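You operate a simulated robot arm through the tools that you are given. There is no shell and no other tool. Be economical: measure what you need, move in short steps, check, and stop when the job is done.

The job below is to be done with a simulated two-armed robot. You get a single attempt, and the scene is never put back.

JOB
On the top of the steel table, fold the grey rag in half, so that its two long edges meet.

It is judged by the outcome, as a careful person would: the job done as asked, and still so three seconds after it is handed in. It fails if anything else is knocked over, pushed out of place, dropped, spilled or broken. Flat cloth is picked up by pressing the open fingertips on it (5 to 10 N) and closing them slowly along it; thin cloth reads only 2 to 8 mm in the jaws.

ROBOT AND FRAMES
Two 6-joint arms with two-finger parallel grippers on one trunk, on a base that drives. Base frame: it is fixed to the floor where the robot stands at the start and does not move with it; the origin is under the middle of the robot, x ahead of it, y to its left, z up; the surface under the hand at the start is at about z = 0.8. Readings come in m, degrees, newtons and seconds.
The left shoulder is at the start at [0.06, 0.187, 1.047], the right one opposite. With the tool pointing down near the work surface each hand reaches from about 0.28 to 0.62 m from the robot's upright axis, wherever it stands, measured 20 degrees to its own side. Places, roughly: top of the steel table [0.7, 0, 0.8]. Payload 1.57 kg a hand.
Tool frame (each hand has its own): the origin (TCP) lies between the finger pads and is the grasp point; the fingertips stand 0.03 m ahead of it; z points along the fingers, y is the line along which they close. The gripper opens to 0.11 m. The fingers are 0.024 m wide and 0.012 m thick; the gripper's body (0.048 by 0.112 m) begins 0.078 m behind the TCP.
Orientation is told as [roll, pitch, yaw] about the base's x, y, z axes, in that order, counted from this pose: with the fingers straight down and closing along the base's y, the tool's x points along the base's -x, its y along +y and its z along -z.

CONTROLS
- The arms move only by the tool arm_command. It takes "left_rows", "right_rows" or both (then of equal length, played together; a hand with none holds still); each is a list of rows, each an object (a shift or turn left out is 0, a gripper value left out holds the last) with "linear": the shift along the tool's x, y, z in m, a list of three; "rotation": the turn, a rotation vector about the tool's x, y, z in degrees, a list of three; "fingers": the finger opening in m, from 0 to 0.11. In form: [{"linear": [dx, dy, dz], "rotation": [ax, ay, az], "fingers": fingers}, ...]. A call has 1 to 10 rows; each row shifts and turns the commanded pose from where the row before left it, along the tool's axes as they then stand. Rows are played at 5 a second. More than 0.05 m and 8.6 degrees between two rows, or a gripper value outside its range, and nothing of the call is played. Where a pose cannot be reached the arm comes as near as it can. A force on the tool above 40 N (or 10 N above the force at the start of the call, whichever is more), or a blocked arm, ends the call early, and 0.2 s more pass. Each finger travels about 0.153 m/s and halts on what it meets, pressing with about 28 N; the grip force reading is that of the motor and also rises with nothing between the fingers. The clock runs only during rows and for 0.2 s after the last one: add rows that do not move to give the fingers time. The reply holds the time, the measured pose of the TCP, the force on the tool along the base axes, the opening and the grip force, in the units named above and with some noise, with the torque about the TCP (base axes, N m) and any sound that the robot's microphone picked up.
- Cameras (640 x 400 px; columns grow to the right, rows downward): "scene" is now at [0.0103, 0.0087, 1.577]; the picture's right is [0.12, -0.99, 0.00], its down [-0.85, -0.11, -0.52] and it looks along [0.52, 0.07, -0.85] (base axes); focal length 295 px, centre (320, 200). "left" rides on the left gripper at [0.07, -0.016, -0.141] in its tool frame; the picture's right is [0.23, 0.97, 0.00], its down [-0.86, 0.20, -0.48] and it looks along [-0.47, 0.11, 0.88] (tool axes); focal length 222 px, centre (320, 200). "right" rides on the right gripper at [0.07, 0.016, -0.141] in its tool frame; the picture's right is [-0.23, 0.97, 0.00], its down [-0.86, -0.20, -0.48] and it looks along [-0.47, -0.11, 0.88] (tool axes); focal length 222 px, centre (320, 200). There is no depth. A picture from a camera that has moved, and an enlarged one, comes with that camera's place and axes in the base frame and with its lens.
- capture(camera): a new picture of that camera. It takes no simulated time.
- raise_lower(by): slides the trunk up (or, below 0, down) by that many m; the arms and the scene camera ride with it, the base frame stays. It gives what a move gives, with no picture.
- roll_base(legs): drives the robot by 1 to 6 legs, each [ahead, left, turn to the left] in m, m and degrees, along the robot's own axes; the way and the turn of a leg run together, so that a leg with both is an arc; at most 1.5 m and 180 degrees a leg. The arms and the cameras ride along, it lands a little off, and it stops where it bumps. It gives what a move gives.
- pan_tilt(pan, tilt): turns the head with the scene camera to pan (to the left, within 86 degrees either way) and tilt (down, from -29 to 69), counted from straight ahead of the robot. It gives what a move gives.
- close_up(camera, box): a new picture of the part [left, top, right, bottom] of that camera's present view, enlarged. It takes no simulated time.
- finish_job(): hands the job in; it is judged then, once.

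Work in short steps. Places have to be worked out from the pictures, the camera data and where the tool is seen: move nearer, look again, correct. Check each grasp and each placing, and mend what went wrong. You have 120 turns and 100 pictures in all, those below and enlarged ones among them. Open the grippers and draw the arms clear of the work before you hand the job in, unless the task says otherwise; then end with one line.

The tools are called after "Request:" by a JSON object that holds its "name" and its "arguments". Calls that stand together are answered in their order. arm_command: Moves the arms, as the interface text tells. Its arguments: {"type":"object","properties":{"left_rows":{"type":"array","items":{"type":"object","properties":{"linear":{"type":"array","items":{"type":"number"}},"rotation":{"type":"array","items":{"type":"number"}},"fingers":{"type":"number"}}}},"right_rows":{"type":"array","items":{"type":"object","properties":{"linear":{"type":"array","items":{"type":"number"}},"rotation":{"type":"array","items":{"type":"number"}},"fingers":{"type":"number"}}}}},"required":[]} The other tools are called the same way: raise_lower (by) slides the trunk up or down; roll_base (legs) drives the base; pan_tilt (pan, tilt) turns the head that bears the scene camera; capture (camera) takes a picture; close_up (camera, box) takes an enlarged picture of a part of a camera's view; finish_job () hands the job in.

At the start:

```text
t: 0.0
left_tool_pos: [0.4227, 0.2902, 1.0419]
left_orientation: [0.1, -0.1, -0.1]
left_force: [0.0, -0.6, 0.9]
left_wrist_torque: [0.0, 0.03, 0.01]
left_finger_gap: 0.1101
left_grip_force: 0.1
right_tool_pos: [0.4492, -0.1347, 1.027]
right_orientation: [0.0, -0.1, 0.1]
right_force: [0.0, -0.3, 0.1]
right_wrist_torque: [0.01, 0.02, 0.02]
right_finger_gap: 0.1099
right_grip_force: 0.0
trunk travel left (down, up): [-0.675, 0.315]
robot x, y, heading: [-0.0009, -0.0034, -0.1]
head pan, tilt: [7.1, 58.4]
```

scene: 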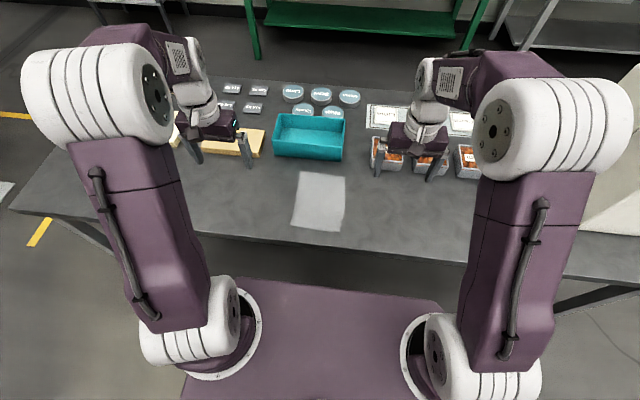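
right: 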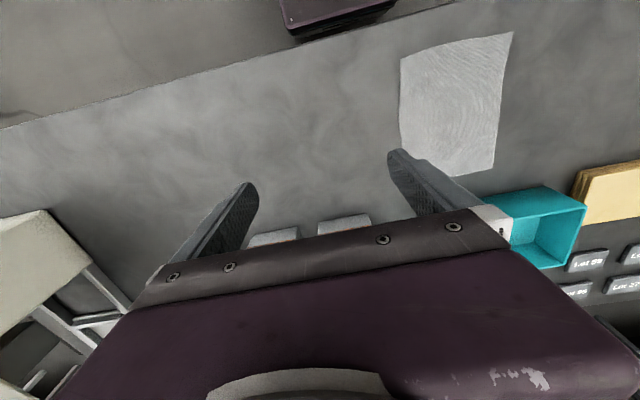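
left: 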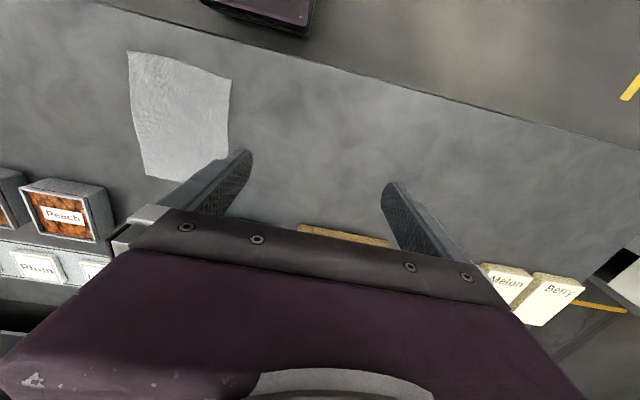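

I see the grey rag in front of the teal bin, and I take an enlarged picture to measure its corners.

Request:
{"name": "close_up", "arguments": {"camera": "scene", "box": [240, 140, 400, 240]}}

```text
4.00 times, centred on (320, 190) of scene
camera zoom: at [0.0103, 0.0087, 1.577], right [0.12, -0.99, 0.0], down [-0.85, -0.11, -0.52], along [0.52, 0.07, -0.85], focal length 1179 px, centre (320, 240)
```

zoom: 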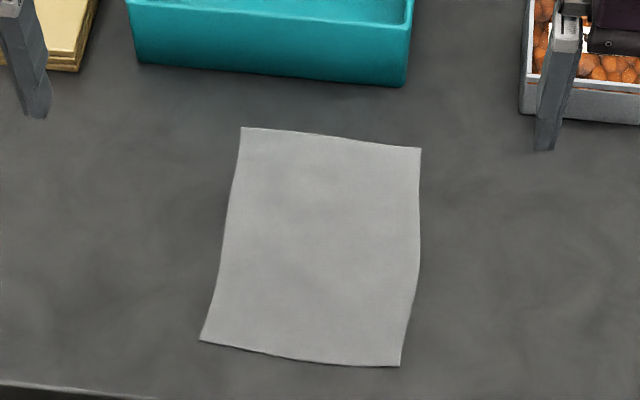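

Corners by the camera: far-left (0.585, 0.145), far-right (0.582, -0.004), near-right (0.385, -0.004), near-left (0.387, 0.144); the long edges run along x. I look down to see how much room the base has to the table.

Request:
{"name": "pan_tilt", "arguments": {"pan": 0, "tilt": 69}}

Request:
{"name": "capture", "arguments": {"camera": "scene"}}

```text
t: 0.7
left_tool_pos: [0.4227, 0.291, 1.0433]
left_orientation: [0.0, 0.0, 0.0]
left_force: [0.5, -1.2, -0.4]
left_wrist_torque: [0.01, 0.01, 0.02]
left_finger_gap: 0.1097
left_grip_force: 0.1
right_tool_pos: [0.4489, -0.1344, 1.0268]
right_orientation: [0.1, -0.1, 0.0]
right_force: [0.5, 0.4, 0.5]
right_wrist_torque: [0.02, 0.0, 0.0]
right_finger_gap: 0.1102
right_grip_force: 0.0
trunk travel left (down, up): [-0.675, 0.315]
robot x, y, heading: [-0.0001, 0.0034, 0.2]
head pan, tilt: [0.0, 68.8]
```

```text
95 pictures are left
camera scene: at [-0.0016, 0.0003, 1.5659], right [0.0, -1.0, 0.0], down [-0.93, 0.0, -0.36], along [0.36, 0.0, -0.93], focal length 295 px, centre (320, 200)
```

scene: 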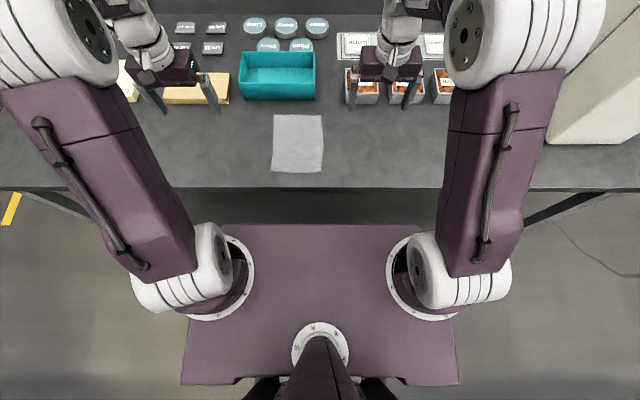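

The shoulder slab stands above table height and its front is at x≈0.165, so there's room. I'll turn left 30° so that the hands can lie side by side along the rag's edge.

Request:
{"name": "roll_base", "arguments": {"legs": [[0, 0, 30]]}}

Request:
{"name": "capture", "arguments": {"camera": "scene"}}

```text
t: 2.6
left_tool_pos: [0.2169, 0.4638, 1.0421]
left_orientation: [0.0, 0.1, 30.4]
left_force: [-0.2, -0.8, 0.7]
left_wrist_torque: [0.01, -0.01, -0.03]
left_finger_gap: 0.1101
left_grip_force: 0.0
right_tool_pos: [0.4555, 0.1095, 1.0271]
right_orientation: [0.0, -0.1, 30.4]
right_force: [0.4, -0.4, -0.3]
right_wrist_torque: [-0.02, 0.0, -0.01]
right_finger_gap: 0.1101
right_grip_force: 0.1
trunk travel left (down, up): [-0.675, 0.315]
robot x, y, heading: [0.0006, -0.0024, 30.6]
head pan, tilt: [0.0, 68.8]
```

```text
94 pictures are left
camera scene: at [-0.0011, -0.0019, 1.5658], right [0.51, -0.86, 0.0], down [-0.8, -0.47, -0.36], along [0.31, 0.18, -0.93], focal length 295 px, centre (320, 200)
```

scene: 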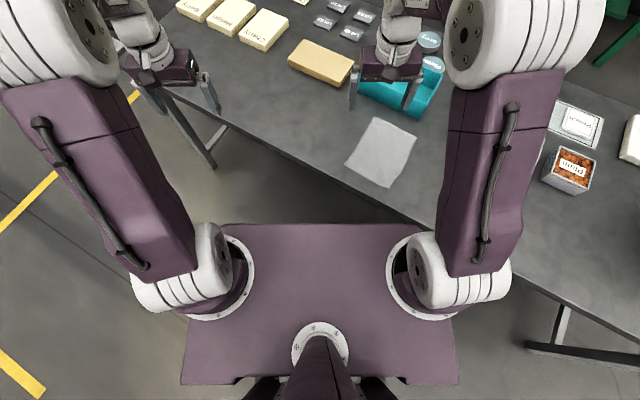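

The turn went cleanly. Now I slide mainly to the robot's right to stand at about (0.12, -0.14).

Request:
{"name": "roll_base", "arguments": {"legs": [[0.0, -0.15, 0], [0.034, -0.03, 0]]}}

Request:
{"name": "capture", "arguments": {"camera": "scene"}}

```text
t: 4.1
left_tool_pos: [0.2843, 0.3424, 1.044]
left_orientation: [0.3, 0.0, 30.9]
left_force: [0.0, -0.6, 0.0]
left_wrist_torque: [-0.01, 0.0, 0.02]
left_finger_gap: 0.1103
left_grip_force: 0.0
right_tool_pos: [0.5253, -0.0105, 1.026]
right_orientation: [0.0, -0.1, 30.9]
right_force: [0.2, 0.2, -0.8]
right_wrist_torque: [0.04, 0.01, 0.02]
right_finger_gap: 0.11
right_grip_force: 0.1
trunk travel left (down, up): [-0.675, 0.315]
robot x, y, heading: [0.0721, -0.1252, 30.9]
head pan, tilt: [0.0, 68.8]
stopped in leg 1: the robot was blocked; the commanded pose is now the measured one
```

```text
93 pictures are left
camera scene: at [0.0713, -0.1292, 1.5658], right [0.51, -0.86, 0.0], down [-0.8, -0.48, -0.36], along [0.31, 0.19, -0.93], focal length 295 px, centre (320, 200)
```

scene: 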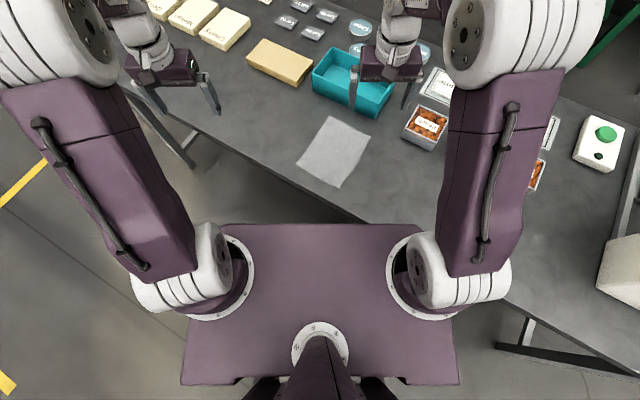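

The base touched the table underside and stopped at (0.072, -0.125) heading 31°; that is close enough. I back off slightly, then turn both hands to yaw 90 so the fingers close along the rag's long edge.

Request:
{"name": "roll_base", "arguments": {"legs": [[-0.008, 0, 0]]}}

Request:
{"name": "arm_command", "arguments": {"right_rows": [{"rotation": [0, 0, -8.45]}, {"rotation": [0, 0, -8.45]}, {"rotation": [0, 0, -8.45]}, {"rotation": [0, 0, -8.45]}, {"rotation": [0, 0, -8.45]}, {"rotation": [0, 0, -8.45]}, {"rotation": [0, 0, -8.45]}, {}], "left_rows": [{"rotation": [0, 0, -8.45]}, {"rotation": [0, 0, -8.45]}, {"rotation": [0, 0, -8.45]}, {"rotation": [0, 0, -8.45]}, {"rotation": [0, 0, -8.45]}, {"rotation": [0, 0, -8.45]}, {"rotation": [0, 0, -8.45]}, {}]}}

Request:
{"name": "capture", "arguments": {"camera": "scene"}}

```text
t: 4.8
left_tool_pos: [0.277, 0.3399, 1.0423]
left_orientation: [0.0, 0.2, 30.9]
left_force: [-0.8, 0.2, 0.0]
left_wrist_torque: [-0.01, 0.05, 0.0]
left_finger_gap: 0.11
left_grip_force: 0.0
right_tool_pos: [0.5179, -0.0129, 1.0255]
right_orientation: [-0.1, 0.1, 30.8]
right_force: [0.2, 0.2, -0.6]
right_wrist_torque: [-0.05, 0.01, 0.01]
right_finger_gap: 0.1101
right_grip_force: 0.0
trunk travel left (down, up): [-0.675, 0.315]
robot x, y, heading: [0.0635, -0.1294, 31.0]
head pan, tilt: [0.0, 68.8]
```

```text
t: 6.6
left_tool_pos: [0.2766, 0.3388, 1.0438]
left_orientation: [0.0, 0.0, 90.2]
left_force: [-0.2, -0.1, 0.7]
left_wrist_torque: [0.0, 0.01, 0.01]
left_finger_gap: 0.11
left_grip_force: 0.1
right_tool_pos: [0.5175, -0.0131, 1.0273]
right_orientation: [0.0, 0.1, 90.1]
right_force: [-0.1, 0.2, -0.3]
right_wrist_torque: [0.01, -0.02, -0.02]
right_finger_gap: 0.1099
right_grip_force: 0.1
trunk travel left (down, up): [-0.675, 0.315]
robot x, y, heading: [0.0645, -0.1291, 30.9]
head pan, tilt: [0.0, 68.8]
```

```text
92 pictures are left
camera scene: at [0.0621, -0.1301, 1.5658], right [0.51, -0.86, 0.0], down [-0.8, -0.48, -0.36], along [0.31, 0.19, -0.93], focal length 295 px, centre (320, 200)
```

scene: 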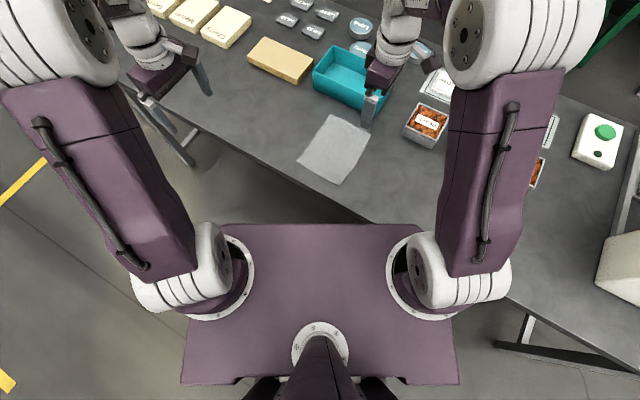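

Both hands are turned. I re-measure the rag from this camera place, before any hand covers it.

Request:
{"name": "close_up", "arguments": {"camera": "scene", "box": [260, 90, 420, 190]}}

```text
4.00 times, centred on (340, 140) of scene
camera zoom: at [0.0621, -0.1301, 1.5658], right [0.51, -0.86, 0.0], down [-0.8, -0.48, -0.36], along [0.31, 0.19, -0.93], focal length 1179 px, centre (240, 440)
```

zoom: 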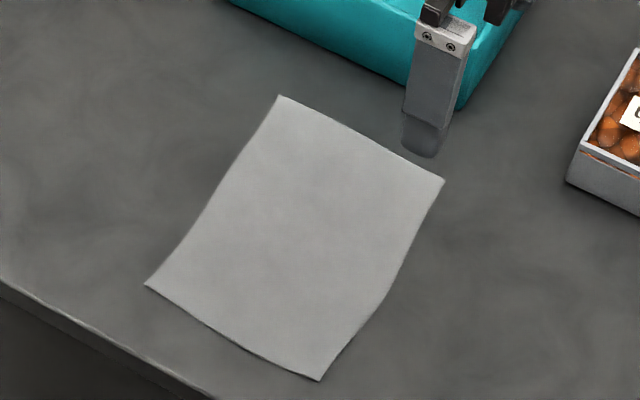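

Rag confirmed: left edge at y≈0.1445 from x=0.385 to 0.582. I bring the right hand over the far part of the left edge, at height first.

Request:
{"name": "arm_command", "arguments": {"right_rows": [{"linear": [-0.04, -0.009, 0], "fingers": 0.03}, {"linear": [-0.04, -0.009, 0]}, {"linear": [-0.035, -0.009, 0.02]}, {"linear": [-0.035, -0.008, 0.03]}, {"linear": [0, 0, 0.03]}, {}]}}

Request:
{"name": "capture", "arguments": {"camera": "scene"}}

Request:
{"name": "capture", "arguments": {"camera": "right"}}

```text
t: 8.0
left_tool_pos: [0.2762, 0.3391, 1.0452]
left_orientation: [-0.1, 0.0, 90.2]
left_force: [-0.6, 0.8, -0.6]
left_wrist_torque: [-0.04, 0.03, -0.01]
left_finger_gap: 0.1101
left_grip_force: 0.1
right_tool_pos: [0.5517, 0.1385, 0.9482]
right_orientation: [0.0, 0.0, 90.1]
right_force: [0.1, 0.6, -0.2]
right_wrist_torque: [-0.03, -0.02, -0.01]
right_finger_gap: 0.0298
right_grip_force: 0.0
trunk travel left (down, up): [-0.675, 0.315]
robot x, y, heading: [0.0626, -0.1276, 31.0]
head pan, tilt: [0.0, 68.8]
```

```text
90 pictures are left
camera scene: at [0.0619, -0.13, 1.5658], right [0.51, -0.86, 0.0], down [-0.8, -0.48, -0.36], along [0.31, 0.19, -0.93], focal length 295 px, centre (320, 200)
```

scene: 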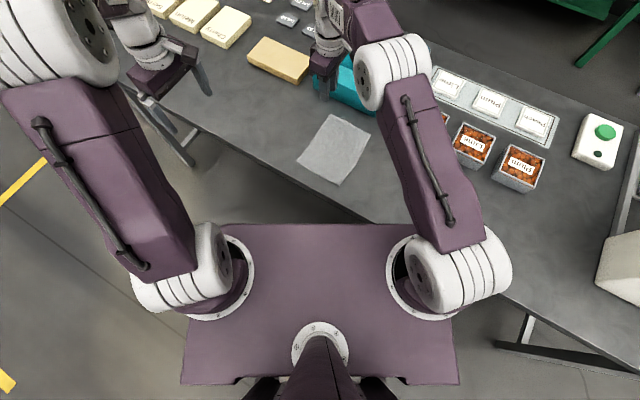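

```text
89 pictures are left
camera right: at [0.5352, 0.0693, 1.0882], right [-0.97, 0.23, 0.0], down [0.2, 0.86, 0.48], along [0.11, 0.47, -0.88], focal length 222 px, centre (320, 200)
```

right: 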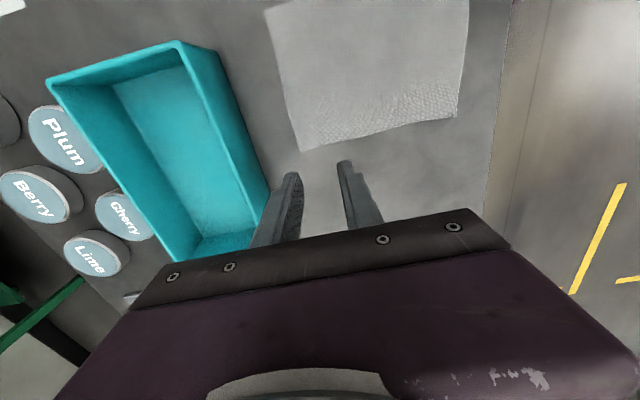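

The right hand reached its place above the far left corner region. Now the left hand moves to the near part of the same edge, stopping high to check clearance.

Request:
{"name": "arm_command", "arguments": {"left_rows": [{"linear": [0.03, -0.035, 0], "fingers": 0.03}, {"linear": [0.03, -0.035, 0]}, {"linear": [0.03, -0.03, 0.02]}, {"linear": [0.03, -0.03, 0.02]}, {"linear": [0.03, 0, 0.03]}, {"linear": [0.03, 0, 0.025]}, {}]}}

Request:
{"name": "capture", "arguments": {"camera": "scene"}}

Request:
{"name": "capture", "arguments": {"camera": "left"}}

```text
t: 9.6
left_tool_pos: [0.4083, 0.1577, 0.9488]
left_orientation: [-0.1, 0.0, 90.0]
left_force: [0.3, 0.4, 0.3]
left_wrist_torque: [-0.03, 0.01, 0.06]
left_finger_gap: 0.03
left_grip_force: 0.1
right_tool_pos: [0.5518, 0.1387, 0.9471]
right_orientation: [0.0, -0.1, 90.2]
right_force: [-0.6, 0.5, -0.1]
right_wrist_torque: [0.0, -0.02, 0.0]
right_finger_gap: 0.0298
right_grip_force: 0.1
trunk travel left (down, up): [-0.675, 0.315]
robot x, y, heading: [0.0616, -0.1287, 31.0]
head pan, tilt: [0.0, 68.8]
```

```text
88 pictures are left
camera scene: at [0.062, -0.1296, 1.5658], right [0.51, -0.86, 0.0], down [-0.8, -0.48, -0.36], along [0.31, 0.19, -0.93], focal length 295 px, centre (320, 200)
```

scene: 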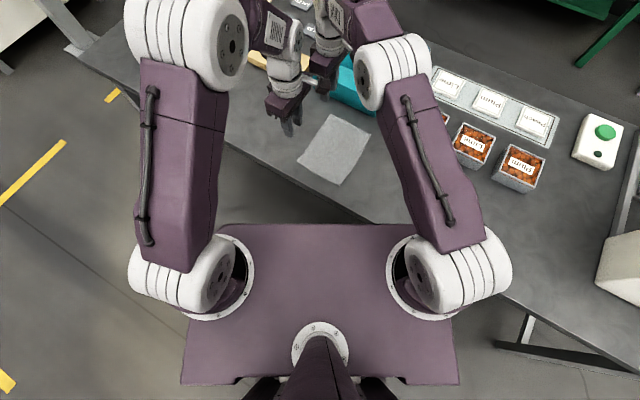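

```text
87 pictures are left
camera left: at [0.4247, 0.0884, 1.0889], right [-0.97, -0.23, 0.0], down [-0.2, 0.85, 0.48], along [-0.11, 0.47, -0.88], focal length 222 px, centre (320, 200)
```

left: 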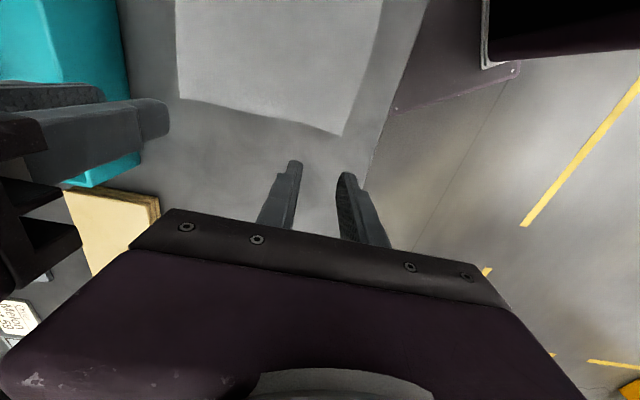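

Both hands fit side by side. I lower the right hand to just above the cloth.

Request:
{"name": "arm_command", "arguments": {"right_rows": [{"linear": [0, 0, 0.035]}, {"linear": [0, 0, 0.035]}, {"linear": [0, 0, 0.025]}, {"linear": [0, 0, 0.008]}, {}], "left_rows": [{"linear": [0.01, 0, 0.02]}, {"linear": [0.01, 0, 0.02]}, {}, {}, {}]}}

Request:
{"name": "capture", "arguments": {"camera": "right"}}

Request:
{"name": "close_up", "arguments": {"camera": "left", "box": [0, 0, 400, 250]}}

```text
t: 10.8
left_tool_pos: [0.4077, 0.1376, 0.9084]
left_orientation: [0.0, 0.0, 90.1]
left_force: [1.0, 0.1, 0.0]
left_wrist_torque: [0.03, 0.01, 0.03]
left_finger_gap: 0.0298
left_grip_force: 0.1
right_tool_pos: [0.5506, 0.1377, 0.8429]
right_orientation: [-0.1, 0.0, 90.1]
right_force: [-0.1, -0.4, 0.3]
right_wrist_torque: [0.04, 0.0, 0.01]
right_finger_gap: 0.03
right_grip_force: 0.1
trunk travel left (down, up): [-0.675, 0.315]
robot x, y, heading: [0.0631, -0.1305, 30.9]
head pan, tilt: [0.0, 68.8]
```

```text
86 pictures are left
camera right: at [0.5348, 0.0682, 0.985], right [-0.97, 0.23, 0.0], down [0.2, 0.86, 0.48], along [0.11, 0.47, -0.88], focal length 222 px, centre (320, 200)
```

right: 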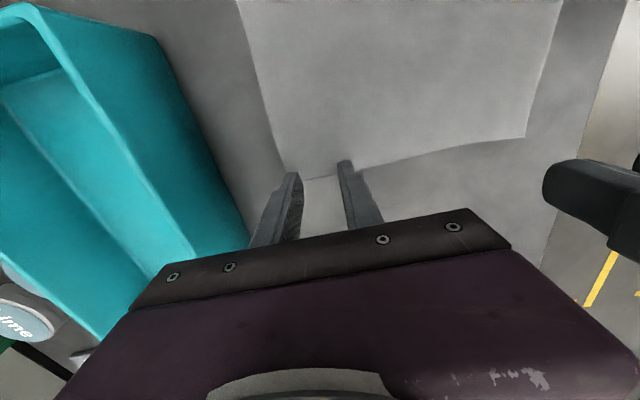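

```text
1.60 times, centred on (200, 125) of left
camera zoom: at [0.424, 0.0678, 1.0498], right [-0.97, -0.23, 0.0], down [-0.2, 0.85, 0.48], along [-0.11, 0.47, -0.88], focal length 355 px, centre (512, 320)
```

zoom: 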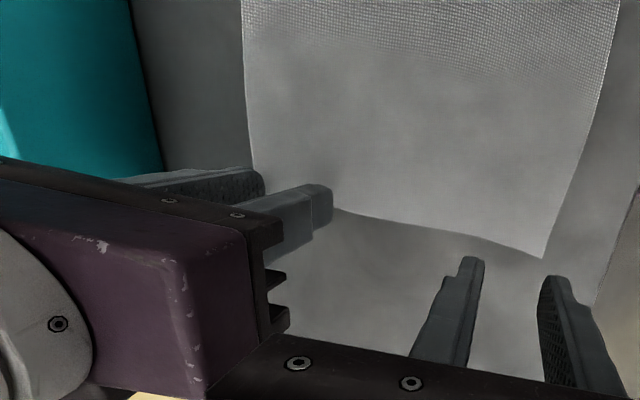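

The fingertips are just over the edge. I narrow the opening to 22 mm so both fingers stay on the cloth, shift slightly inward and press gently.

Request:
{"name": "arm_command", "arguments": {"right_rows": [{"linear": [0.002, -0.001, 0], "fingers": 0.022}, {"linear": [0, 0, 0.005]}, {"linear": [0, 0, 0.004]}, {"linear": [0, 0, 0.002]}, {}]}}

```text
t: 12.0
left_tool_pos: [0.4067, 0.1391, 0.9089]
left_orientation: [-0.1, 0.0, 90.1]
left_force: [0.3, -0.9, 0.5]
left_wrist_torque: [0.0, -0.03, 0.01]
left_finger_gap: 0.0298
left_grip_force: 0.0
right_tool_pos: [0.5525, 0.1347, 0.8347]
right_orientation: [0.1, -0.1, 90.1]
right_force: [0.8, -0.3, 0.5]
right_wrist_torque: [-0.01, -0.01, -0.02]
right_finger_gap: 0.022
right_grip_force: 0.0
trunk travel left (down, up): [-0.675, 0.315]
robot x, y, heading: [0.0637, -0.1272, 31.0]
head pan, tilt: [0.0, 68.8]
```

No contact yet at 0.8347; I go down in 1 mm steps.

Request:
{"name": "arm_command", "arguments": {"right_rows": [{"linear": [0, 0, 0.001]}, {"linear": [0, 0, 0.001]}, {"linear": [0, 0, 0.001]}, {}]}}

```text
t: 13.0
left_tool_pos: [0.4068, 0.138, 0.9099]
left_orientation: [0.0, -0.1, 90.1]
left_force: [-0.1, -0.3, -0.2]
left_wrist_torque: [-0.02, 0.02, 0.03]
left_finger_gap: 0.0298
left_grip_force: 0.0
right_tool_pos: [0.552, 0.135, 0.8314]
right_orientation: [-0.1, -0.1, 90.1]
right_force: [1.3, -1.0, 12.0]
right_wrist_torque: [-0.01, -0.01, -0.02]
right_finger_gap: 0.022
right_grip_force: 0.1
trunk travel left (down, up): [-0.675, 0.315]
robot x, y, heading: [0.0629, -0.1289, 31.2]
head pan, tilt: [0.0, 68.8]
```

Contact at 12 N; I ease up slightly and close slowly.

Request:
{"name": "arm_command", "arguments": {"right_rows": [{"linear": [0, 0, -0.0004]}, {"fingers": 0.019}, {"fingers": 0.016}, {"fingers": 0.013}, {"fingers": 0.01}, {"fingers": 0.007}, {"fingers": 0.004}, {"fingers": 0.001}, {"fingers": 0.0}, {}]}}

Request:
{"name": "close_up", "arguments": {"camera": "right", "box": [200, 80, 520, 280]}}

Request:
{"name": "close_up", "arguments": {"camera": "left", "box": [0, 0, 400, 250]}}

```text
t: 15.2
left_tool_pos: [0.4061, 0.1373, 0.9108]
left_orientation: [-0.1, -0.1, 90.2]
left_force: [-0.1, 0.0, 0.4]
left_wrist_torque: [0.0, -0.02, 0.02]
left_finger_gap: 0.0301
left_grip_force: 0.1
right_tool_pos: [0.5525, 0.134, 0.8302]
right_orientation: [-0.1, -0.1, 90.0]
right_force: [0.9, -0.3, 16.6]
right_wrist_torque: [-0.03, -0.02, -0.02]
right_finger_gap: 0.0012
right_grip_force: 23.5
trunk travel left (down, up): [-0.675, 0.315]
robot x, y, heading: [0.0626, -0.1306, 30.8]
head pan, tilt: [0.0, 68.8]
```

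```text
2.00 times, centred on (360, 180) of right
camera zoom: at [0.5347, 0.0657, 0.9726], right [-0.97, 0.23, 0.0], down [0.2, 0.85, 0.48], along [0.11, 0.47, -0.88], focal length 444 px, centre (240, 240)
```

zoom: 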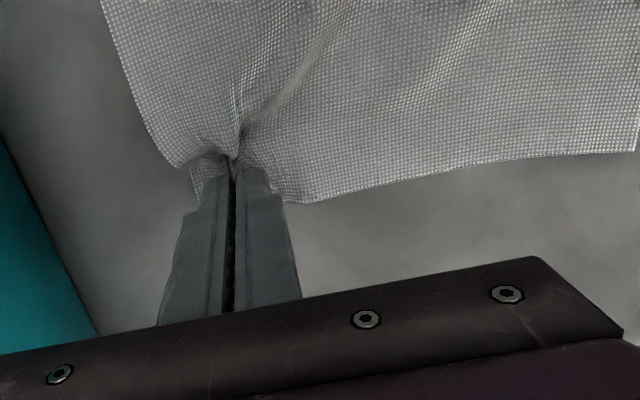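

```text
1.60 times, centred on (200, 125) of left
camera zoom: at [0.4227, 0.067, 1.0505], right [-0.97, -0.23, 0.0], down [-0.2, 0.85, 0.48], along [-0.11, 0.47, -0.88], focal length 355 px, centre (512, 320)
```

zoom: 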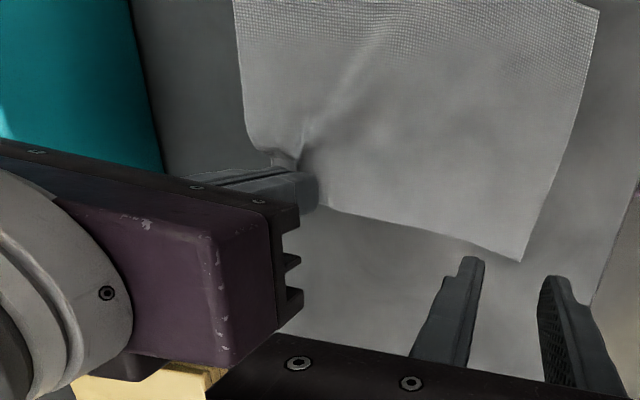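

It appears pinched, though the gap reads only 1.2 mm. I lift 25 mm to check the hold.

Request:
{"name": "arm_command", "arguments": {"right_rows": [{"linear": [0, 0, -0.01]}, {"linear": [0, 0, -0.015]}, {}]}}

Request:
{"name": "close_up", "arguments": {"camera": "right", "box": [200, 80, 520, 280]}}

Request:
{"name": "close_up", "arguments": {"camera": "left", "box": [0, 0, 400, 250]}}

```text
t: 16.0
left_tool_pos: [0.409, 0.1378, 0.908]
left_orientation: [0.0, 0.1, 90.1]
left_force: [-0.2, 0.1, 0.0]
left_wrist_torque: [0.01, 0.01, -0.03]
left_finger_gap: 0.03
left_grip_force: 0.1
right_tool_pos: [0.5531, 0.1349, 0.8566]
right_orientation: [0.1, 0.2, 90.1]
right_force: [-0.4, -0.3, -0.1]
right_wrist_torque: [-0.02, 0.0, 0.02]
right_finger_gap: 0.0014
right_grip_force: 23.2
trunk travel left (down, up): [-0.675, 0.315]
robot x, y, heading: [0.0625, -0.1295, 30.8]
head pan, tilt: [0.0, 68.8]
```

```text
2.00 times, centred on (360, 180) of right
camera zoom: at [0.536, 0.0669, 0.9969], right [-0.97, 0.23, 0.0], down [0.2, 0.86, 0.48], along [0.11, 0.47, -0.88], focal length 444 px, centre (240, 240)
```

zoom: 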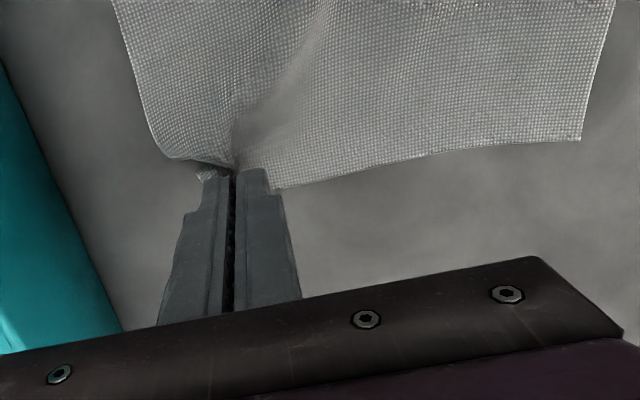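

```text
1.60 times, centred on (200, 125) of left
camera zoom: at [0.4245, 0.068, 1.0495], right [-0.97, -0.23, 0.0], down [-0.2, 0.85, 0.48], along [-0.11, 0.47, -0.88], focal length 355 px, centre (512, 320)
```

zoom: 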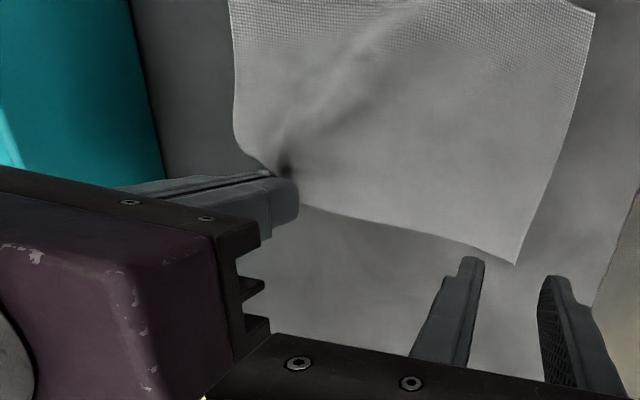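

The right hand holds the cloth. I lower it back almost to the table so the near corner lies flat, and look where that corner is now.

Request:
{"name": "arm_command", "arguments": {"right_rows": [{"linear": [0, 0, 0.012]}, {"linear": [0, 0, 0.01]}, {}], "left_rows": [{"linear": [0, -0.008, 0], "fingers": 0.018}, {}, {}]}}

Request:
{"name": "capture", "arguments": {"camera": "left"}}

Request:
{"name": "capture", "arguments": {"camera": "scene"}}

```text
t: 16.8
left_tool_pos: [0.4163, 0.1371, 0.9091]
left_orientation: [0.0, 0.0, 90.1]
left_force: [0.5, -0.2, 0.7]
left_wrist_torque: [-0.01, -0.01, -0.03]
left_finger_gap: 0.0181
left_grip_force: 0.1
right_tool_pos: [0.5526, 0.1353, 0.8342]
right_orientation: [0.0, 0.1, 90.1]
right_force: [0.3, 0.2, 0.3]
right_wrist_torque: [-0.03, 0.02, 0.03]
right_finger_gap: 0.0009
right_grip_force: 23.1
trunk travel left (down, up): [-0.675, 0.315]
robot x, y, heading: [0.066, -0.1272, 30.9]
head pan, tilt: [0.0, 68.8]
```

```text
80 pictures are left
camera left: at [0.4314, 0.0677, 1.0493], right [-0.97, -0.23, 0.0], down [-0.2, 0.85, 0.48], along [-0.11, 0.47, -0.88], focal length 222 px, centre (320, 200)
```

left: 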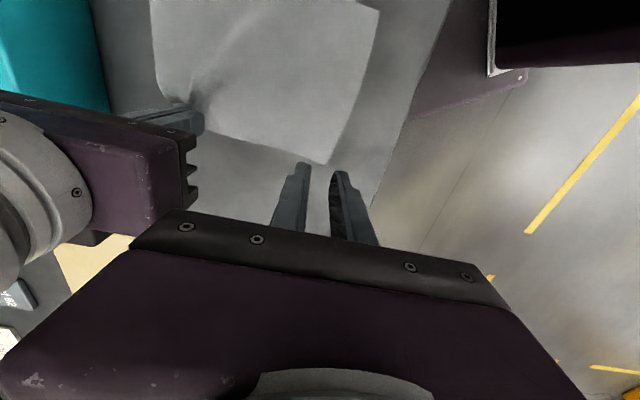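

```text
79 pictures are left
camera scene: at [0.0619, -0.1302, 1.5658], right [0.51, -0.86, 0.0], down [-0.8, -0.48, -0.36], along [0.31, 0.19, -0.93], focal length 295 px, centre (320, 200)
```

scene: 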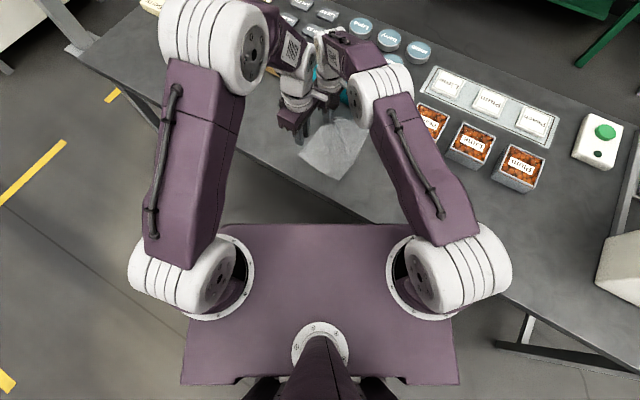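

The near-left corner has shifted a bit. I enlarge the scene to measure the cloth now.

Request:
{"name": "close_up", "arguments": {"camera": "scene", "box": [260, 90, 420, 190]}}

```text
4.00 times, centred on (340, 140) of scene
camera zoom: at [0.0619, -0.1302, 1.5658], right [0.51, -0.86, 0.0], down [-0.8, -0.48, -0.36], along [0.31, 0.19, -0.93], focal length 1179 px, centre (240, 440)
```

zoom: 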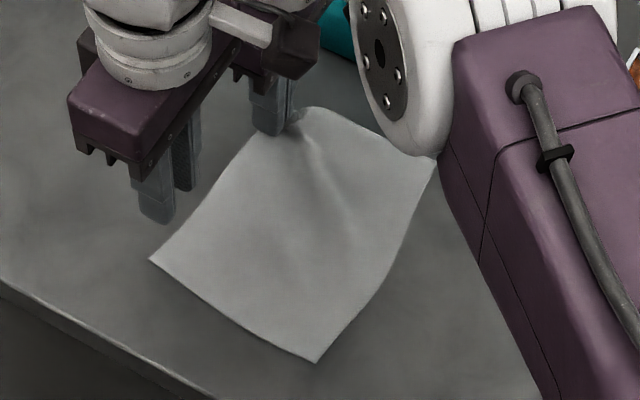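

Cloth now: near-left (0.405, 0.153), near-right (0.396, 0.005), far-right about (0.59, 0.009). I bring the left hand to (0.425, 0.145) and down to just above contact.

Request:
{"name": "arm_command", "arguments": {"left_rows": [{"linear": [-0.008, -0.009, 0.01]}, {"linear": [0, 0, 0.03]}, {"linear": [0, 0, 0.025]}, {"linear": [0, 0, 0.008]}, {"linear": [0, 0, 0.002]}, {"linear": [0, 0, 0.001]}, {"linear": [0, 0, 0.001]}, {}]}}

Request:
{"name": "capture", "arguments": {"camera": "left"}}

Request:
{"name": "close_up", "arguments": {"camera": "scene", "box": [260, 90, 420, 190]}}

```text
t: 18.6
left_tool_pos: [0.4237, 0.1471, 0.831]
left_orientation: [-0.1, -0.1, 90.1]
left_force: [1.2, 0.9, 8.6]
left_wrist_torque: [-0.03, -0.04, 0.02]
left_finger_gap: 0.0182
left_grip_force: 0.0
right_tool_pos: [0.552, 0.1354, 0.8337]
right_orientation: [0.1, -0.1, 90.1]
right_force: [0.2, 0.0, -0.3]
right_wrist_torque: [-0.02, 0.01, -0.02]
right_finger_gap: 0.0011
right_grip_force: 22.9
trunk travel left (down, up): [-0.675, 0.315]
robot x, y, heading: [0.0638, -0.1271, 30.9]
head pan, tilt: [0.0, 68.8]
```

```text
77 pictures are left
camera left: at [0.4404, 0.0765, 0.9723], right [-0.97, -0.23, 0.0], down [-0.2, 0.85, 0.48], along [-0.11, 0.47, -0.88], focal length 222 px, centre (320, 200)
```

left: 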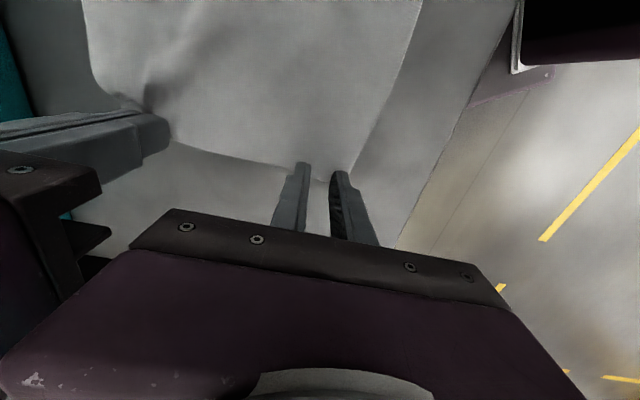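

```text
4.00 times, centred on (340, 140) of scene
camera zoom: at [0.0616, -0.1306, 1.5659], right [0.51, -0.86, 0.0], down [-0.8, -0.48, -0.36], along [0.31, 0.19, -0.93], focal length 1179 px, centre (240, 440)
```

zoom: 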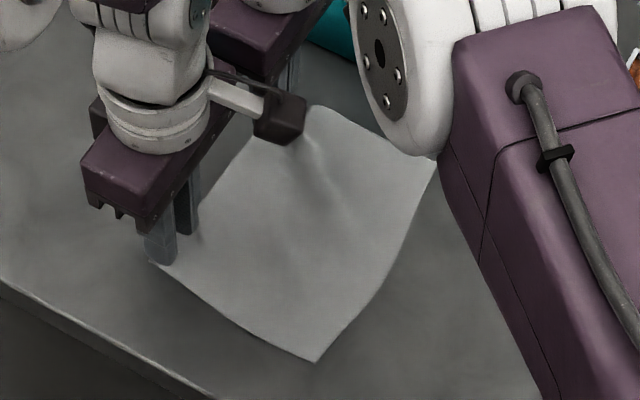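

Contact 8.6 N, but only about 13 mm of the fingers' width is over cloth. I lift a touch, shift 4 mm inward, press again, and close slowly.

Request:
{"name": "arm_command", "arguments": {"left_rows": [{"linear": [0, 0, -0.003]}, {"linear": [0.004, -0.001, 0]}, {"linear": [0, 0, 0.003]}, {"fingers": 0.015}, {"fingers": 0.012}, {"fingers": 0.009}, {"fingers": 0.006}, {"fingers": 0.003}, {"fingers": 0.0}, {}]}}

Request:
{"name": "close_up", "arguments": {"camera": "left", "box": [160, 80, 480, 280]}}

```text
t: 20.8
left_tool_pos: [0.4242, 0.142, 0.8308]
left_orientation: [0.0, -0.1, 90.0]
left_force: [0.1, -0.1, 7.2]
left_wrist_torque: [-0.02, 0.0, 0.02]
left_finger_gap: 0.0002
left_grip_force: 21.0
right_tool_pos: [0.5532, 0.1352, 0.8348]
right_orientation: [0.1, 0.0, 90.1]
right_force: [-0.7, -0.1, 0.2]
right_wrist_torque: [-0.01, 0.03, -0.03]
right_finger_gap: 0.001
right_grip_force: 23.3
trunk travel left (down, up): [-0.675, 0.315]
robot x, y, heading: [0.0623, -0.1266, 30.7]
head pan, tilt: [0.0, 68.8]
```

```text
2.00 times, centred on (320, 180) of left
camera zoom: at [0.441, 0.0728, 0.9724], right [-0.97, -0.23, 0.0], down [-0.2, 0.85, 0.48], along [-0.11, 0.47, -0.88], focal length 444 px, centre (320, 240)
```

zoom: 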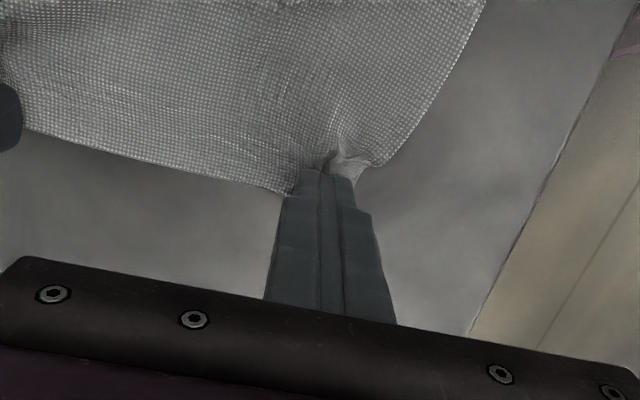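

A small ridge is visible, but the gap reads near zero. I lift both hands 25 mm together to test.

Request:
{"name": "arm_command", "arguments": {"left_rows": [{"linear": [0, 0, -0.01]}, {"linear": [0, 0, -0.015]}, {}], "right_rows": [{"linear": [0, 0, -0.01]}, {"linear": [0, 0, -0.01]}, {}]}}

Request:
{"name": "close_up", "arguments": {"camera": "left", "box": [100, 30, 500, 280]}}

```text
t: 21.6
left_tool_pos: [0.4254, 0.1435, 0.8559]
left_orientation: [0.1, 0.0, 90.0]
left_force: [0.6, 0.4, 0.4]
left_wrist_torque: [0.02, 0.05, 0.0]
left_finger_gap: 0.0
left_grip_force: 20.7
right_tool_pos: [0.5526, 0.1357, 0.854]
right_orientation: [0.1, 0.0, 90.1]
right_force: [-0.7, -0.1, -0.3]
right_wrist_torque: [0.02, 0.03, 0.06]
right_finger_gap: 0.0013
right_grip_force: 23.3
trunk travel left (down, up): [-0.675, 0.315]
robot x, y, heading: [0.0637, -0.1266, 31.0]
head pan, tilt: [0.0, 68.8]
```

```text
1.60 times, centred on (300, 155) of left
camera zoom: at [0.4417, 0.0735, 0.9973], right [-0.97, -0.23, 0.0], down [-0.2, 0.85, 0.48], along [-0.11, 0.47, -0.88], focal length 355 px, centre (352, 272)
```

zoom: 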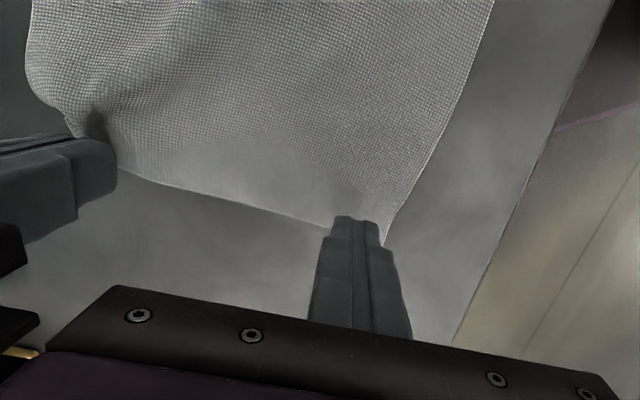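

The left pinch slipped off. I lower again and retry with a wider opening, further inside the edge.

Request:
{"name": "arm_command", "arguments": {"right_rows": [{"linear": [0, 0, 0.01]}, {"linear": [0, 0, 0.01]}, {}, {}, {}, {}], "left_rows": [{"fingers": 0.024}, {"linear": [0.004, -0.002, 0]}, {"linear": [0, 0, 0.01]}, {"linear": [0, 0, 0.01]}, {"linear": [0, 0, 0.002]}, {}]}}

Request:
{"name": "close_up", "arguments": {"camera": "left", "box": [100, 30, 500, 280]}}

```text
t: 23.0
left_tool_pos: [0.4267, 0.1407, 0.8337]
left_orientation: [0.0, 0.0, 90.1]
left_force: [0.1, 0.3, -0.4]
left_wrist_torque: [0.02, 0.0, 0.01]
left_finger_gap: 0.0237
left_grip_force: 0.0
right_tool_pos: [0.5529, 0.1356, 0.8336]
right_orientation: [-0.1, 0.0, 90.1]
right_force: [0.6, 1.0, 0.1]
right_wrist_torque: [-0.02, -0.03, 0.0]
right_finger_gap: 0.001
right_grip_force: 23.2
trunk travel left (down, up): [-0.675, 0.315]
robot x, y, heading: [0.0639, -0.127, 31.0]
head pan, tilt: [0.0, 68.8]
```

```text
1.60 times, centred on (300, 155) of left
camera zoom: at [0.4432, 0.0694, 0.9744], right [-0.97, -0.23, 0.0], down [-0.2, 0.85, 0.48], along [-0.11, 0.47, -0.88], focal length 355 px, centre (352, 272)
```

zoom: 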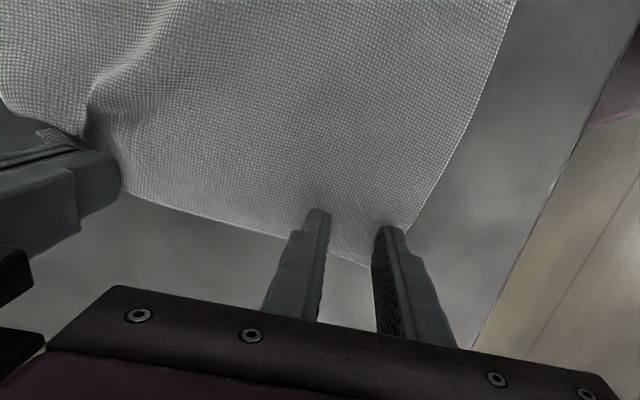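

Now the cloth edge lies well between the fingers. I press to about 10 N and close.

Request:
{"name": "arm_command", "arguments": {"left_rows": [{"linear": [0, 0, 0.0015]}, {"linear": [0, 0, 0.0013]}, {}]}}

```text
t: 23.8
left_tool_pos: [0.4256, 0.1385, 0.8326]
left_orientation: [-0.1, -0.2, 90.1]
left_force: [-0.1, 1.7, 6.5]
left_wrist_torque: [0.05, 0.05, -0.01]
left_finger_gap: 0.024
left_grip_force: 0.1
right_tool_pos: [0.5531, 0.1342, 0.8347]
right_orientation: [0.0, 0.0, 90.1]
right_force: [0.3, 0.1, 0.7]
right_wrist_torque: [0.02, -0.01, 0.0]
right_finger_gap: 0.0009
right_grip_force: 23.0
trunk travel left (down, up): [-0.675, 0.315]
robot x, y, heading: [0.0658, -0.1338, 31.0]
head pan, tilt: [0.0, 68.8]
```

Request:
{"name": "arm_command", "arguments": {"left_rows": [{"linear": [0, 0, 0.0003], "fingers": 0.021}, {"fingers": 0.018}, {"fingers": 0.015}, {"fingers": 0.012}, {"fingers": 0.009}, {"fingers": 0.006}, {"fingers": 0.003}, {"fingers": 0.0}, {}]}}

Request:
{"name": "close_up", "arguments": {"camera": "left", "box": [100, 30, 500, 280]}}

```text
t: 25.8
left_tool_pos: [0.4262, 0.1391, 0.831]
left_orientation: [-0.1, 0.0, 90.1]
left_force: [0.4, 0.0, 3.1]
left_wrist_torque: [-0.02, 0.02, 0.01]
left_finger_gap: 0.002
left_grip_force: 23.3
right_tool_pos: [0.5531, 0.135, 0.8337]
right_orientation: [0.0, 0.0, 90.2]
right_force: [-0.7, 0.2, 1.2]
right_wrist_torque: [0.01, 0.02, 0.01]
right_finger_gap: 0.0009
right_grip_force: 23.0
trunk travel left (down, up): [-0.675, 0.315]
robot x, y, heading: [0.0636, -0.1253, 30.7]
head pan, tilt: [0.0, 68.8]
```

```text
1.60 times, centred on (300, 155) of left
camera zoom: at [0.443, 0.0685, 0.9725], right [-0.97, -0.23, 0.0], down [-0.2, 0.85, 0.48], along [-0.11, 0.47, -0.88], focal length 355 px, centre (352, 272)
```

zoom: 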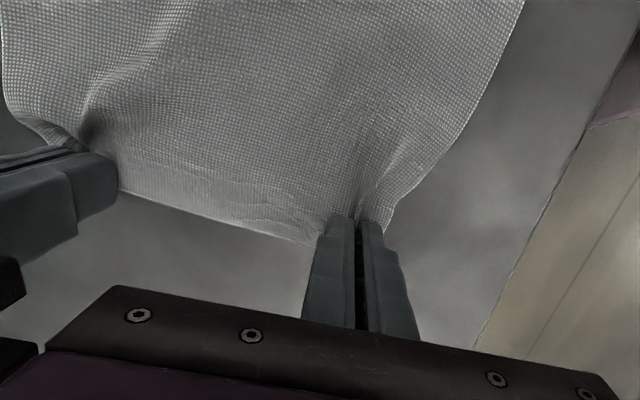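

The gap reads 2 mm with a ridge in the jaws. I lift both hands together to test.

Request:
{"name": "arm_command", "arguments": {"left_rows": [{"linear": [0, 0, -0.01]}, {"linear": [0, 0, -0.015]}, {}], "right_rows": [{"linear": [0, 0, -0.01]}, {"linear": [0, 0, -0.012]}, {}]}}

Request:
{"name": "close_up", "arguments": {"camera": "left", "box": [100, 30, 500, 280]}}

Request:
{"name": "close_up", "arguments": {"camera": "scene", "box": [260, 90, 420, 190]}}

```text
t: 26.6
left_tool_pos: [0.4269, 0.1382, 0.8564]
left_orientation: [0.1, 0.0, 90.0]
left_force: [0.2, -0.4, -0.2]
left_wrist_torque: [0.0, 0.0, 0.02]
left_finger_gap: 0.002
left_grip_force: 24.1
right_tool_pos: [0.553, 0.1349, 0.8554]
right_orientation: [0.0, -0.1, 90.1]
right_force: [-0.5, -0.1, 0.7]
right_wrist_torque: [-0.02, -0.02, 0.0]
right_finger_gap: 0.001
right_grip_force: 23.3
trunk travel left (down, up): [-0.675, 0.315]
robot x, y, heading: [0.057, -0.1269, 30.7]
head pan, tilt: [0.0, 68.8]
```

```text
1.60 times, centred on (300, 155) of left
camera zoom: at [0.4439, 0.0683, 0.997], right [-0.97, -0.23, 0.0], down [-0.2, 0.85, 0.48], along [-0.11, 0.47, -0.88], focal length 355 px, centre (352, 272)
```

zoom: 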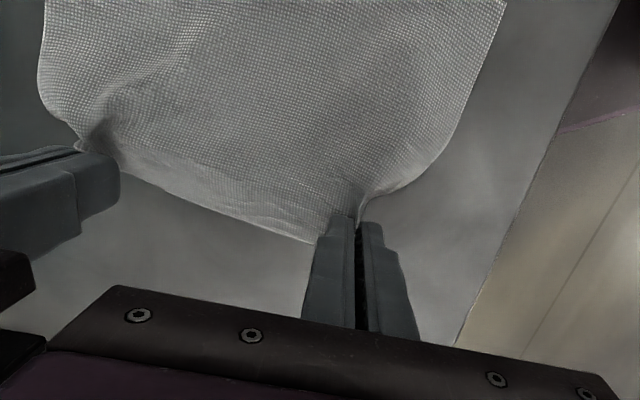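

```text
4.00 times, centred on (340, 140) of scene
camera zoom: at [0.0627, -0.1298, 1.5658], right [0.51, -0.86, 0.0], down [-0.8, -0.48, -0.36], along [0.31, 0.19, -0.93], focal length 1179 px, centre (240, 440)
```

zoom: 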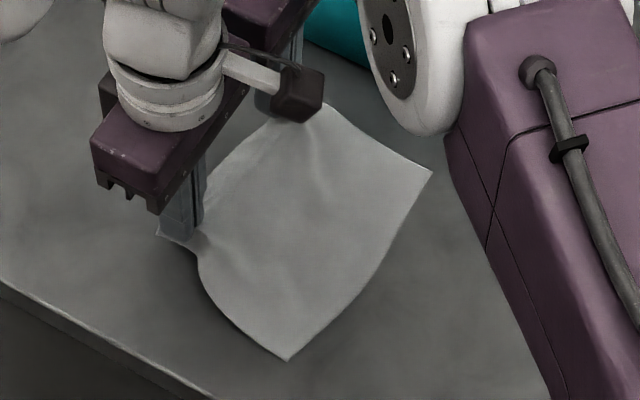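

Both corners are held. Now I carry the edge along an arc to the right while tipping the hands, first half of the arc only.

Request:
{"name": "arm_command", "arguments": {"left_rows": [{"linear": [0.0096, 0, -0.0119], "rotation": [0, -5, 0]}, {"linear": [0.0117, 0, -0.0107], "rotation": [0, -5, 0]}, {"linear": [0.0133, 0, -0.0089], "rotation": [0, -5, 0]}, {"linear": [0.0134, 0, -0.0059], "rotation": [0, -5, 0]}, {}], "right_rows": [{"linear": [0.0096, 0, -0.0119], "rotation": [0, -5, 0]}, {"linear": [0.0117, 0, -0.0107], "rotation": [0, -5, 0]}, {"linear": [0.0133, 0, -0.0089], "rotation": [0, -5, 0]}, {"linear": [0.0134, 0, -0.0059], "rotation": [0, -5, 0]}, {}]}}

Request:
{"name": "close_up", "arguments": {"camera": "scene", "box": [220, 50, 460, 200]}}

Request:
{"name": "capture", "arguments": {"camera": "left"}}

```text
t: 27.8
left_tool_pos: [0.4271, 0.0886, 0.8857]
left_orientation: [0.0, -20.0, 90.1]
left_force: [0.1, 0.8, -0.5]
left_wrist_torque: [-0.03, 0.02, 0.0]
left_finger_gap: 0.0019
left_grip_force: 23.7
right_tool_pos: [0.5533, 0.0833, 0.8856]
right_orientation: [0.1, -20.0, 90.1]
right_force: [0.1, 1.3, -0.1]
right_wrist_torque: [0.0, 0.03, -0.03]
right_finger_gap: 0.0011
right_grip_force: 23.6
trunk travel left (down, up): [-0.675, 0.315]
robot x, y, heading: [0.0671, -0.1308, 31.1]
head pan, tilt: [0.0, 68.8]
```

```text
2.67 times, centred on (340, 125) of scene
camera zoom: at [0.0621, -0.1285, 1.5658], right [0.51, -0.86, 0.0], down [-0.8, -0.48, -0.36], along [0.31, 0.19, -0.93], focal length 786 px, centre (267, 400)
```

zoom: 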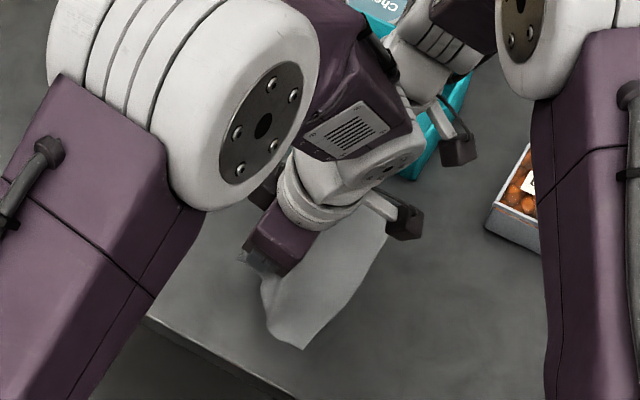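

```text
68 pictures are left
camera left: at [0.4435, -0.025, 0.9938], right [-0.97, -0.21, -0.08], down [-0.2, 0.64, 0.74], along [-0.11, 0.74, -0.67], focal length 222 px, centre (320, 200)
```

left: 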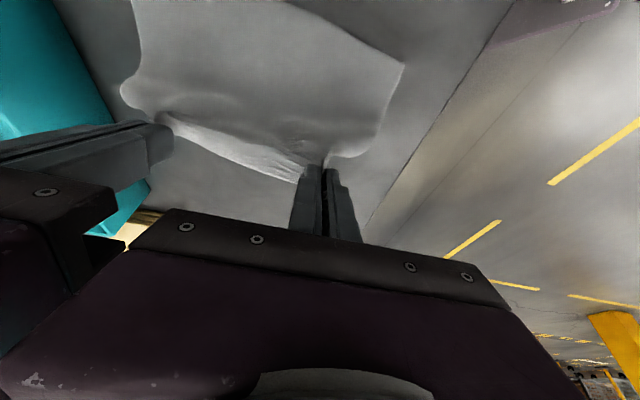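

The edge is up and the lying half has not slid. I continue the arc over to the right side.

Request:
{"name": "arm_command", "arguments": {"left_rows": [{"linear": [0.014, 0, -0.0024], "rotation": [0, -5, 0]}, {"linear": [0.0148, 0, -0.0022], "rotation": [0, -5, 0]}, {"linear": [0.016, 0, -0.0007], "rotation": [0, -5, 0]}, {"linear": [0.0162, 0, 0.0003], "rotation": [0, -5, 0]}, {}], "right_rows": [{"linear": [0.014, 0, -0.0024], "rotation": [0, -5, 0]}, {"linear": [0.0148, 0, -0.0022], "rotation": [0, -5, 0]}, {"linear": [0.016, 0, -0.0007], "rotation": [0, -5, 0]}, {"linear": [0.0162, 0, 0.0003], "rotation": [0, -5, 0]}, {}]}}

Request:
{"name": "capture", "arguments": {"camera": "scene"}}

Request:
{"name": "capture", "arguments": {"camera": "left"}}

Request:
{"name": "capture", "arguments": {"camera": "right"}}

```text
t: 29.0
left_tool_pos: [0.4252, 0.0328, 0.8607]
left_orientation: [0.0, -40.0, 90.1]
left_force: [0.2, -0.4, 1.1]
left_wrist_torque: [0.01, 0.04, 0.02]
left_finger_gap: 0.0022
left_grip_force: 24.2
right_tool_pos: [0.5512, 0.0283, 0.8623]
right_orientation: [0.0, -39.9, 90.0]
right_force: [-0.6, 0.7, 0.8]
right_wrist_torque: [-0.03, -0.03, -0.01]
right_finger_gap: 0.0013
right_grip_force: 24.0
trunk travel left (down, up): [-0.675, 0.315]
robot x, y, heading: [0.0658, -0.1292, 30.9]
head pan, tilt: [0.0, 68.8]
```

```text
67 pictures are left
camera scene: at [0.0614, -0.1287, 1.5658], right [0.51, -0.86, 0.0], down [-0.8, -0.48, -0.36], along [0.31, 0.19, -0.93], focal length 295 px, centre (320, 200)
```

scene: 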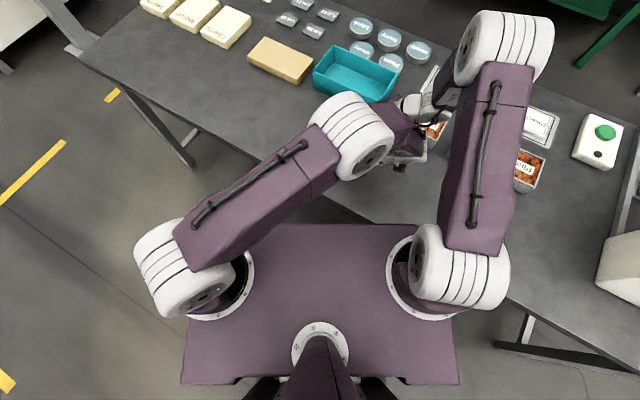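

```text
66 pictures are left
camera left: at [0.4431, -0.1118, 0.9242], right [-0.97, -0.18, -0.15], down [-0.2, 0.35, 0.92], along [-0.11, 0.92, -0.37], focal length 222 px, centre (320, 200)
```

left: 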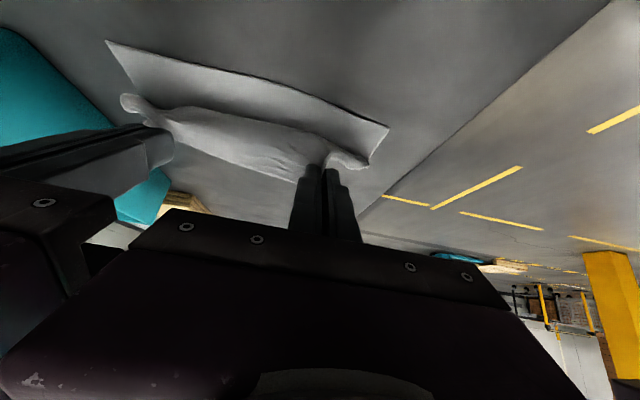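

```text
65 pictures are left
camera right: at [0.535, -0.1151, 0.9257], right [-0.97, 0.17, 0.15], down [0.2, 0.35, 0.92], along [0.11, 0.92, -0.37], focal length 222 px, centre (320, 200)
```

right: 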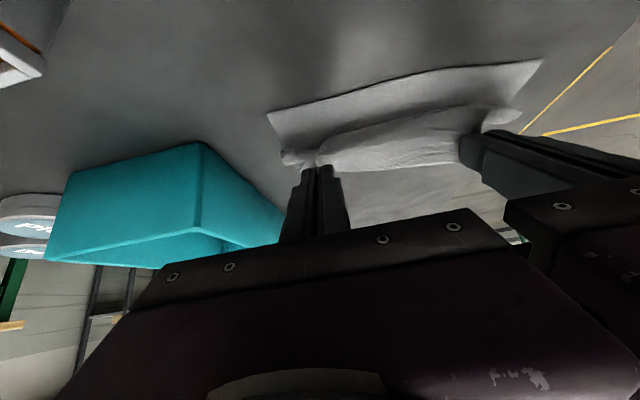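

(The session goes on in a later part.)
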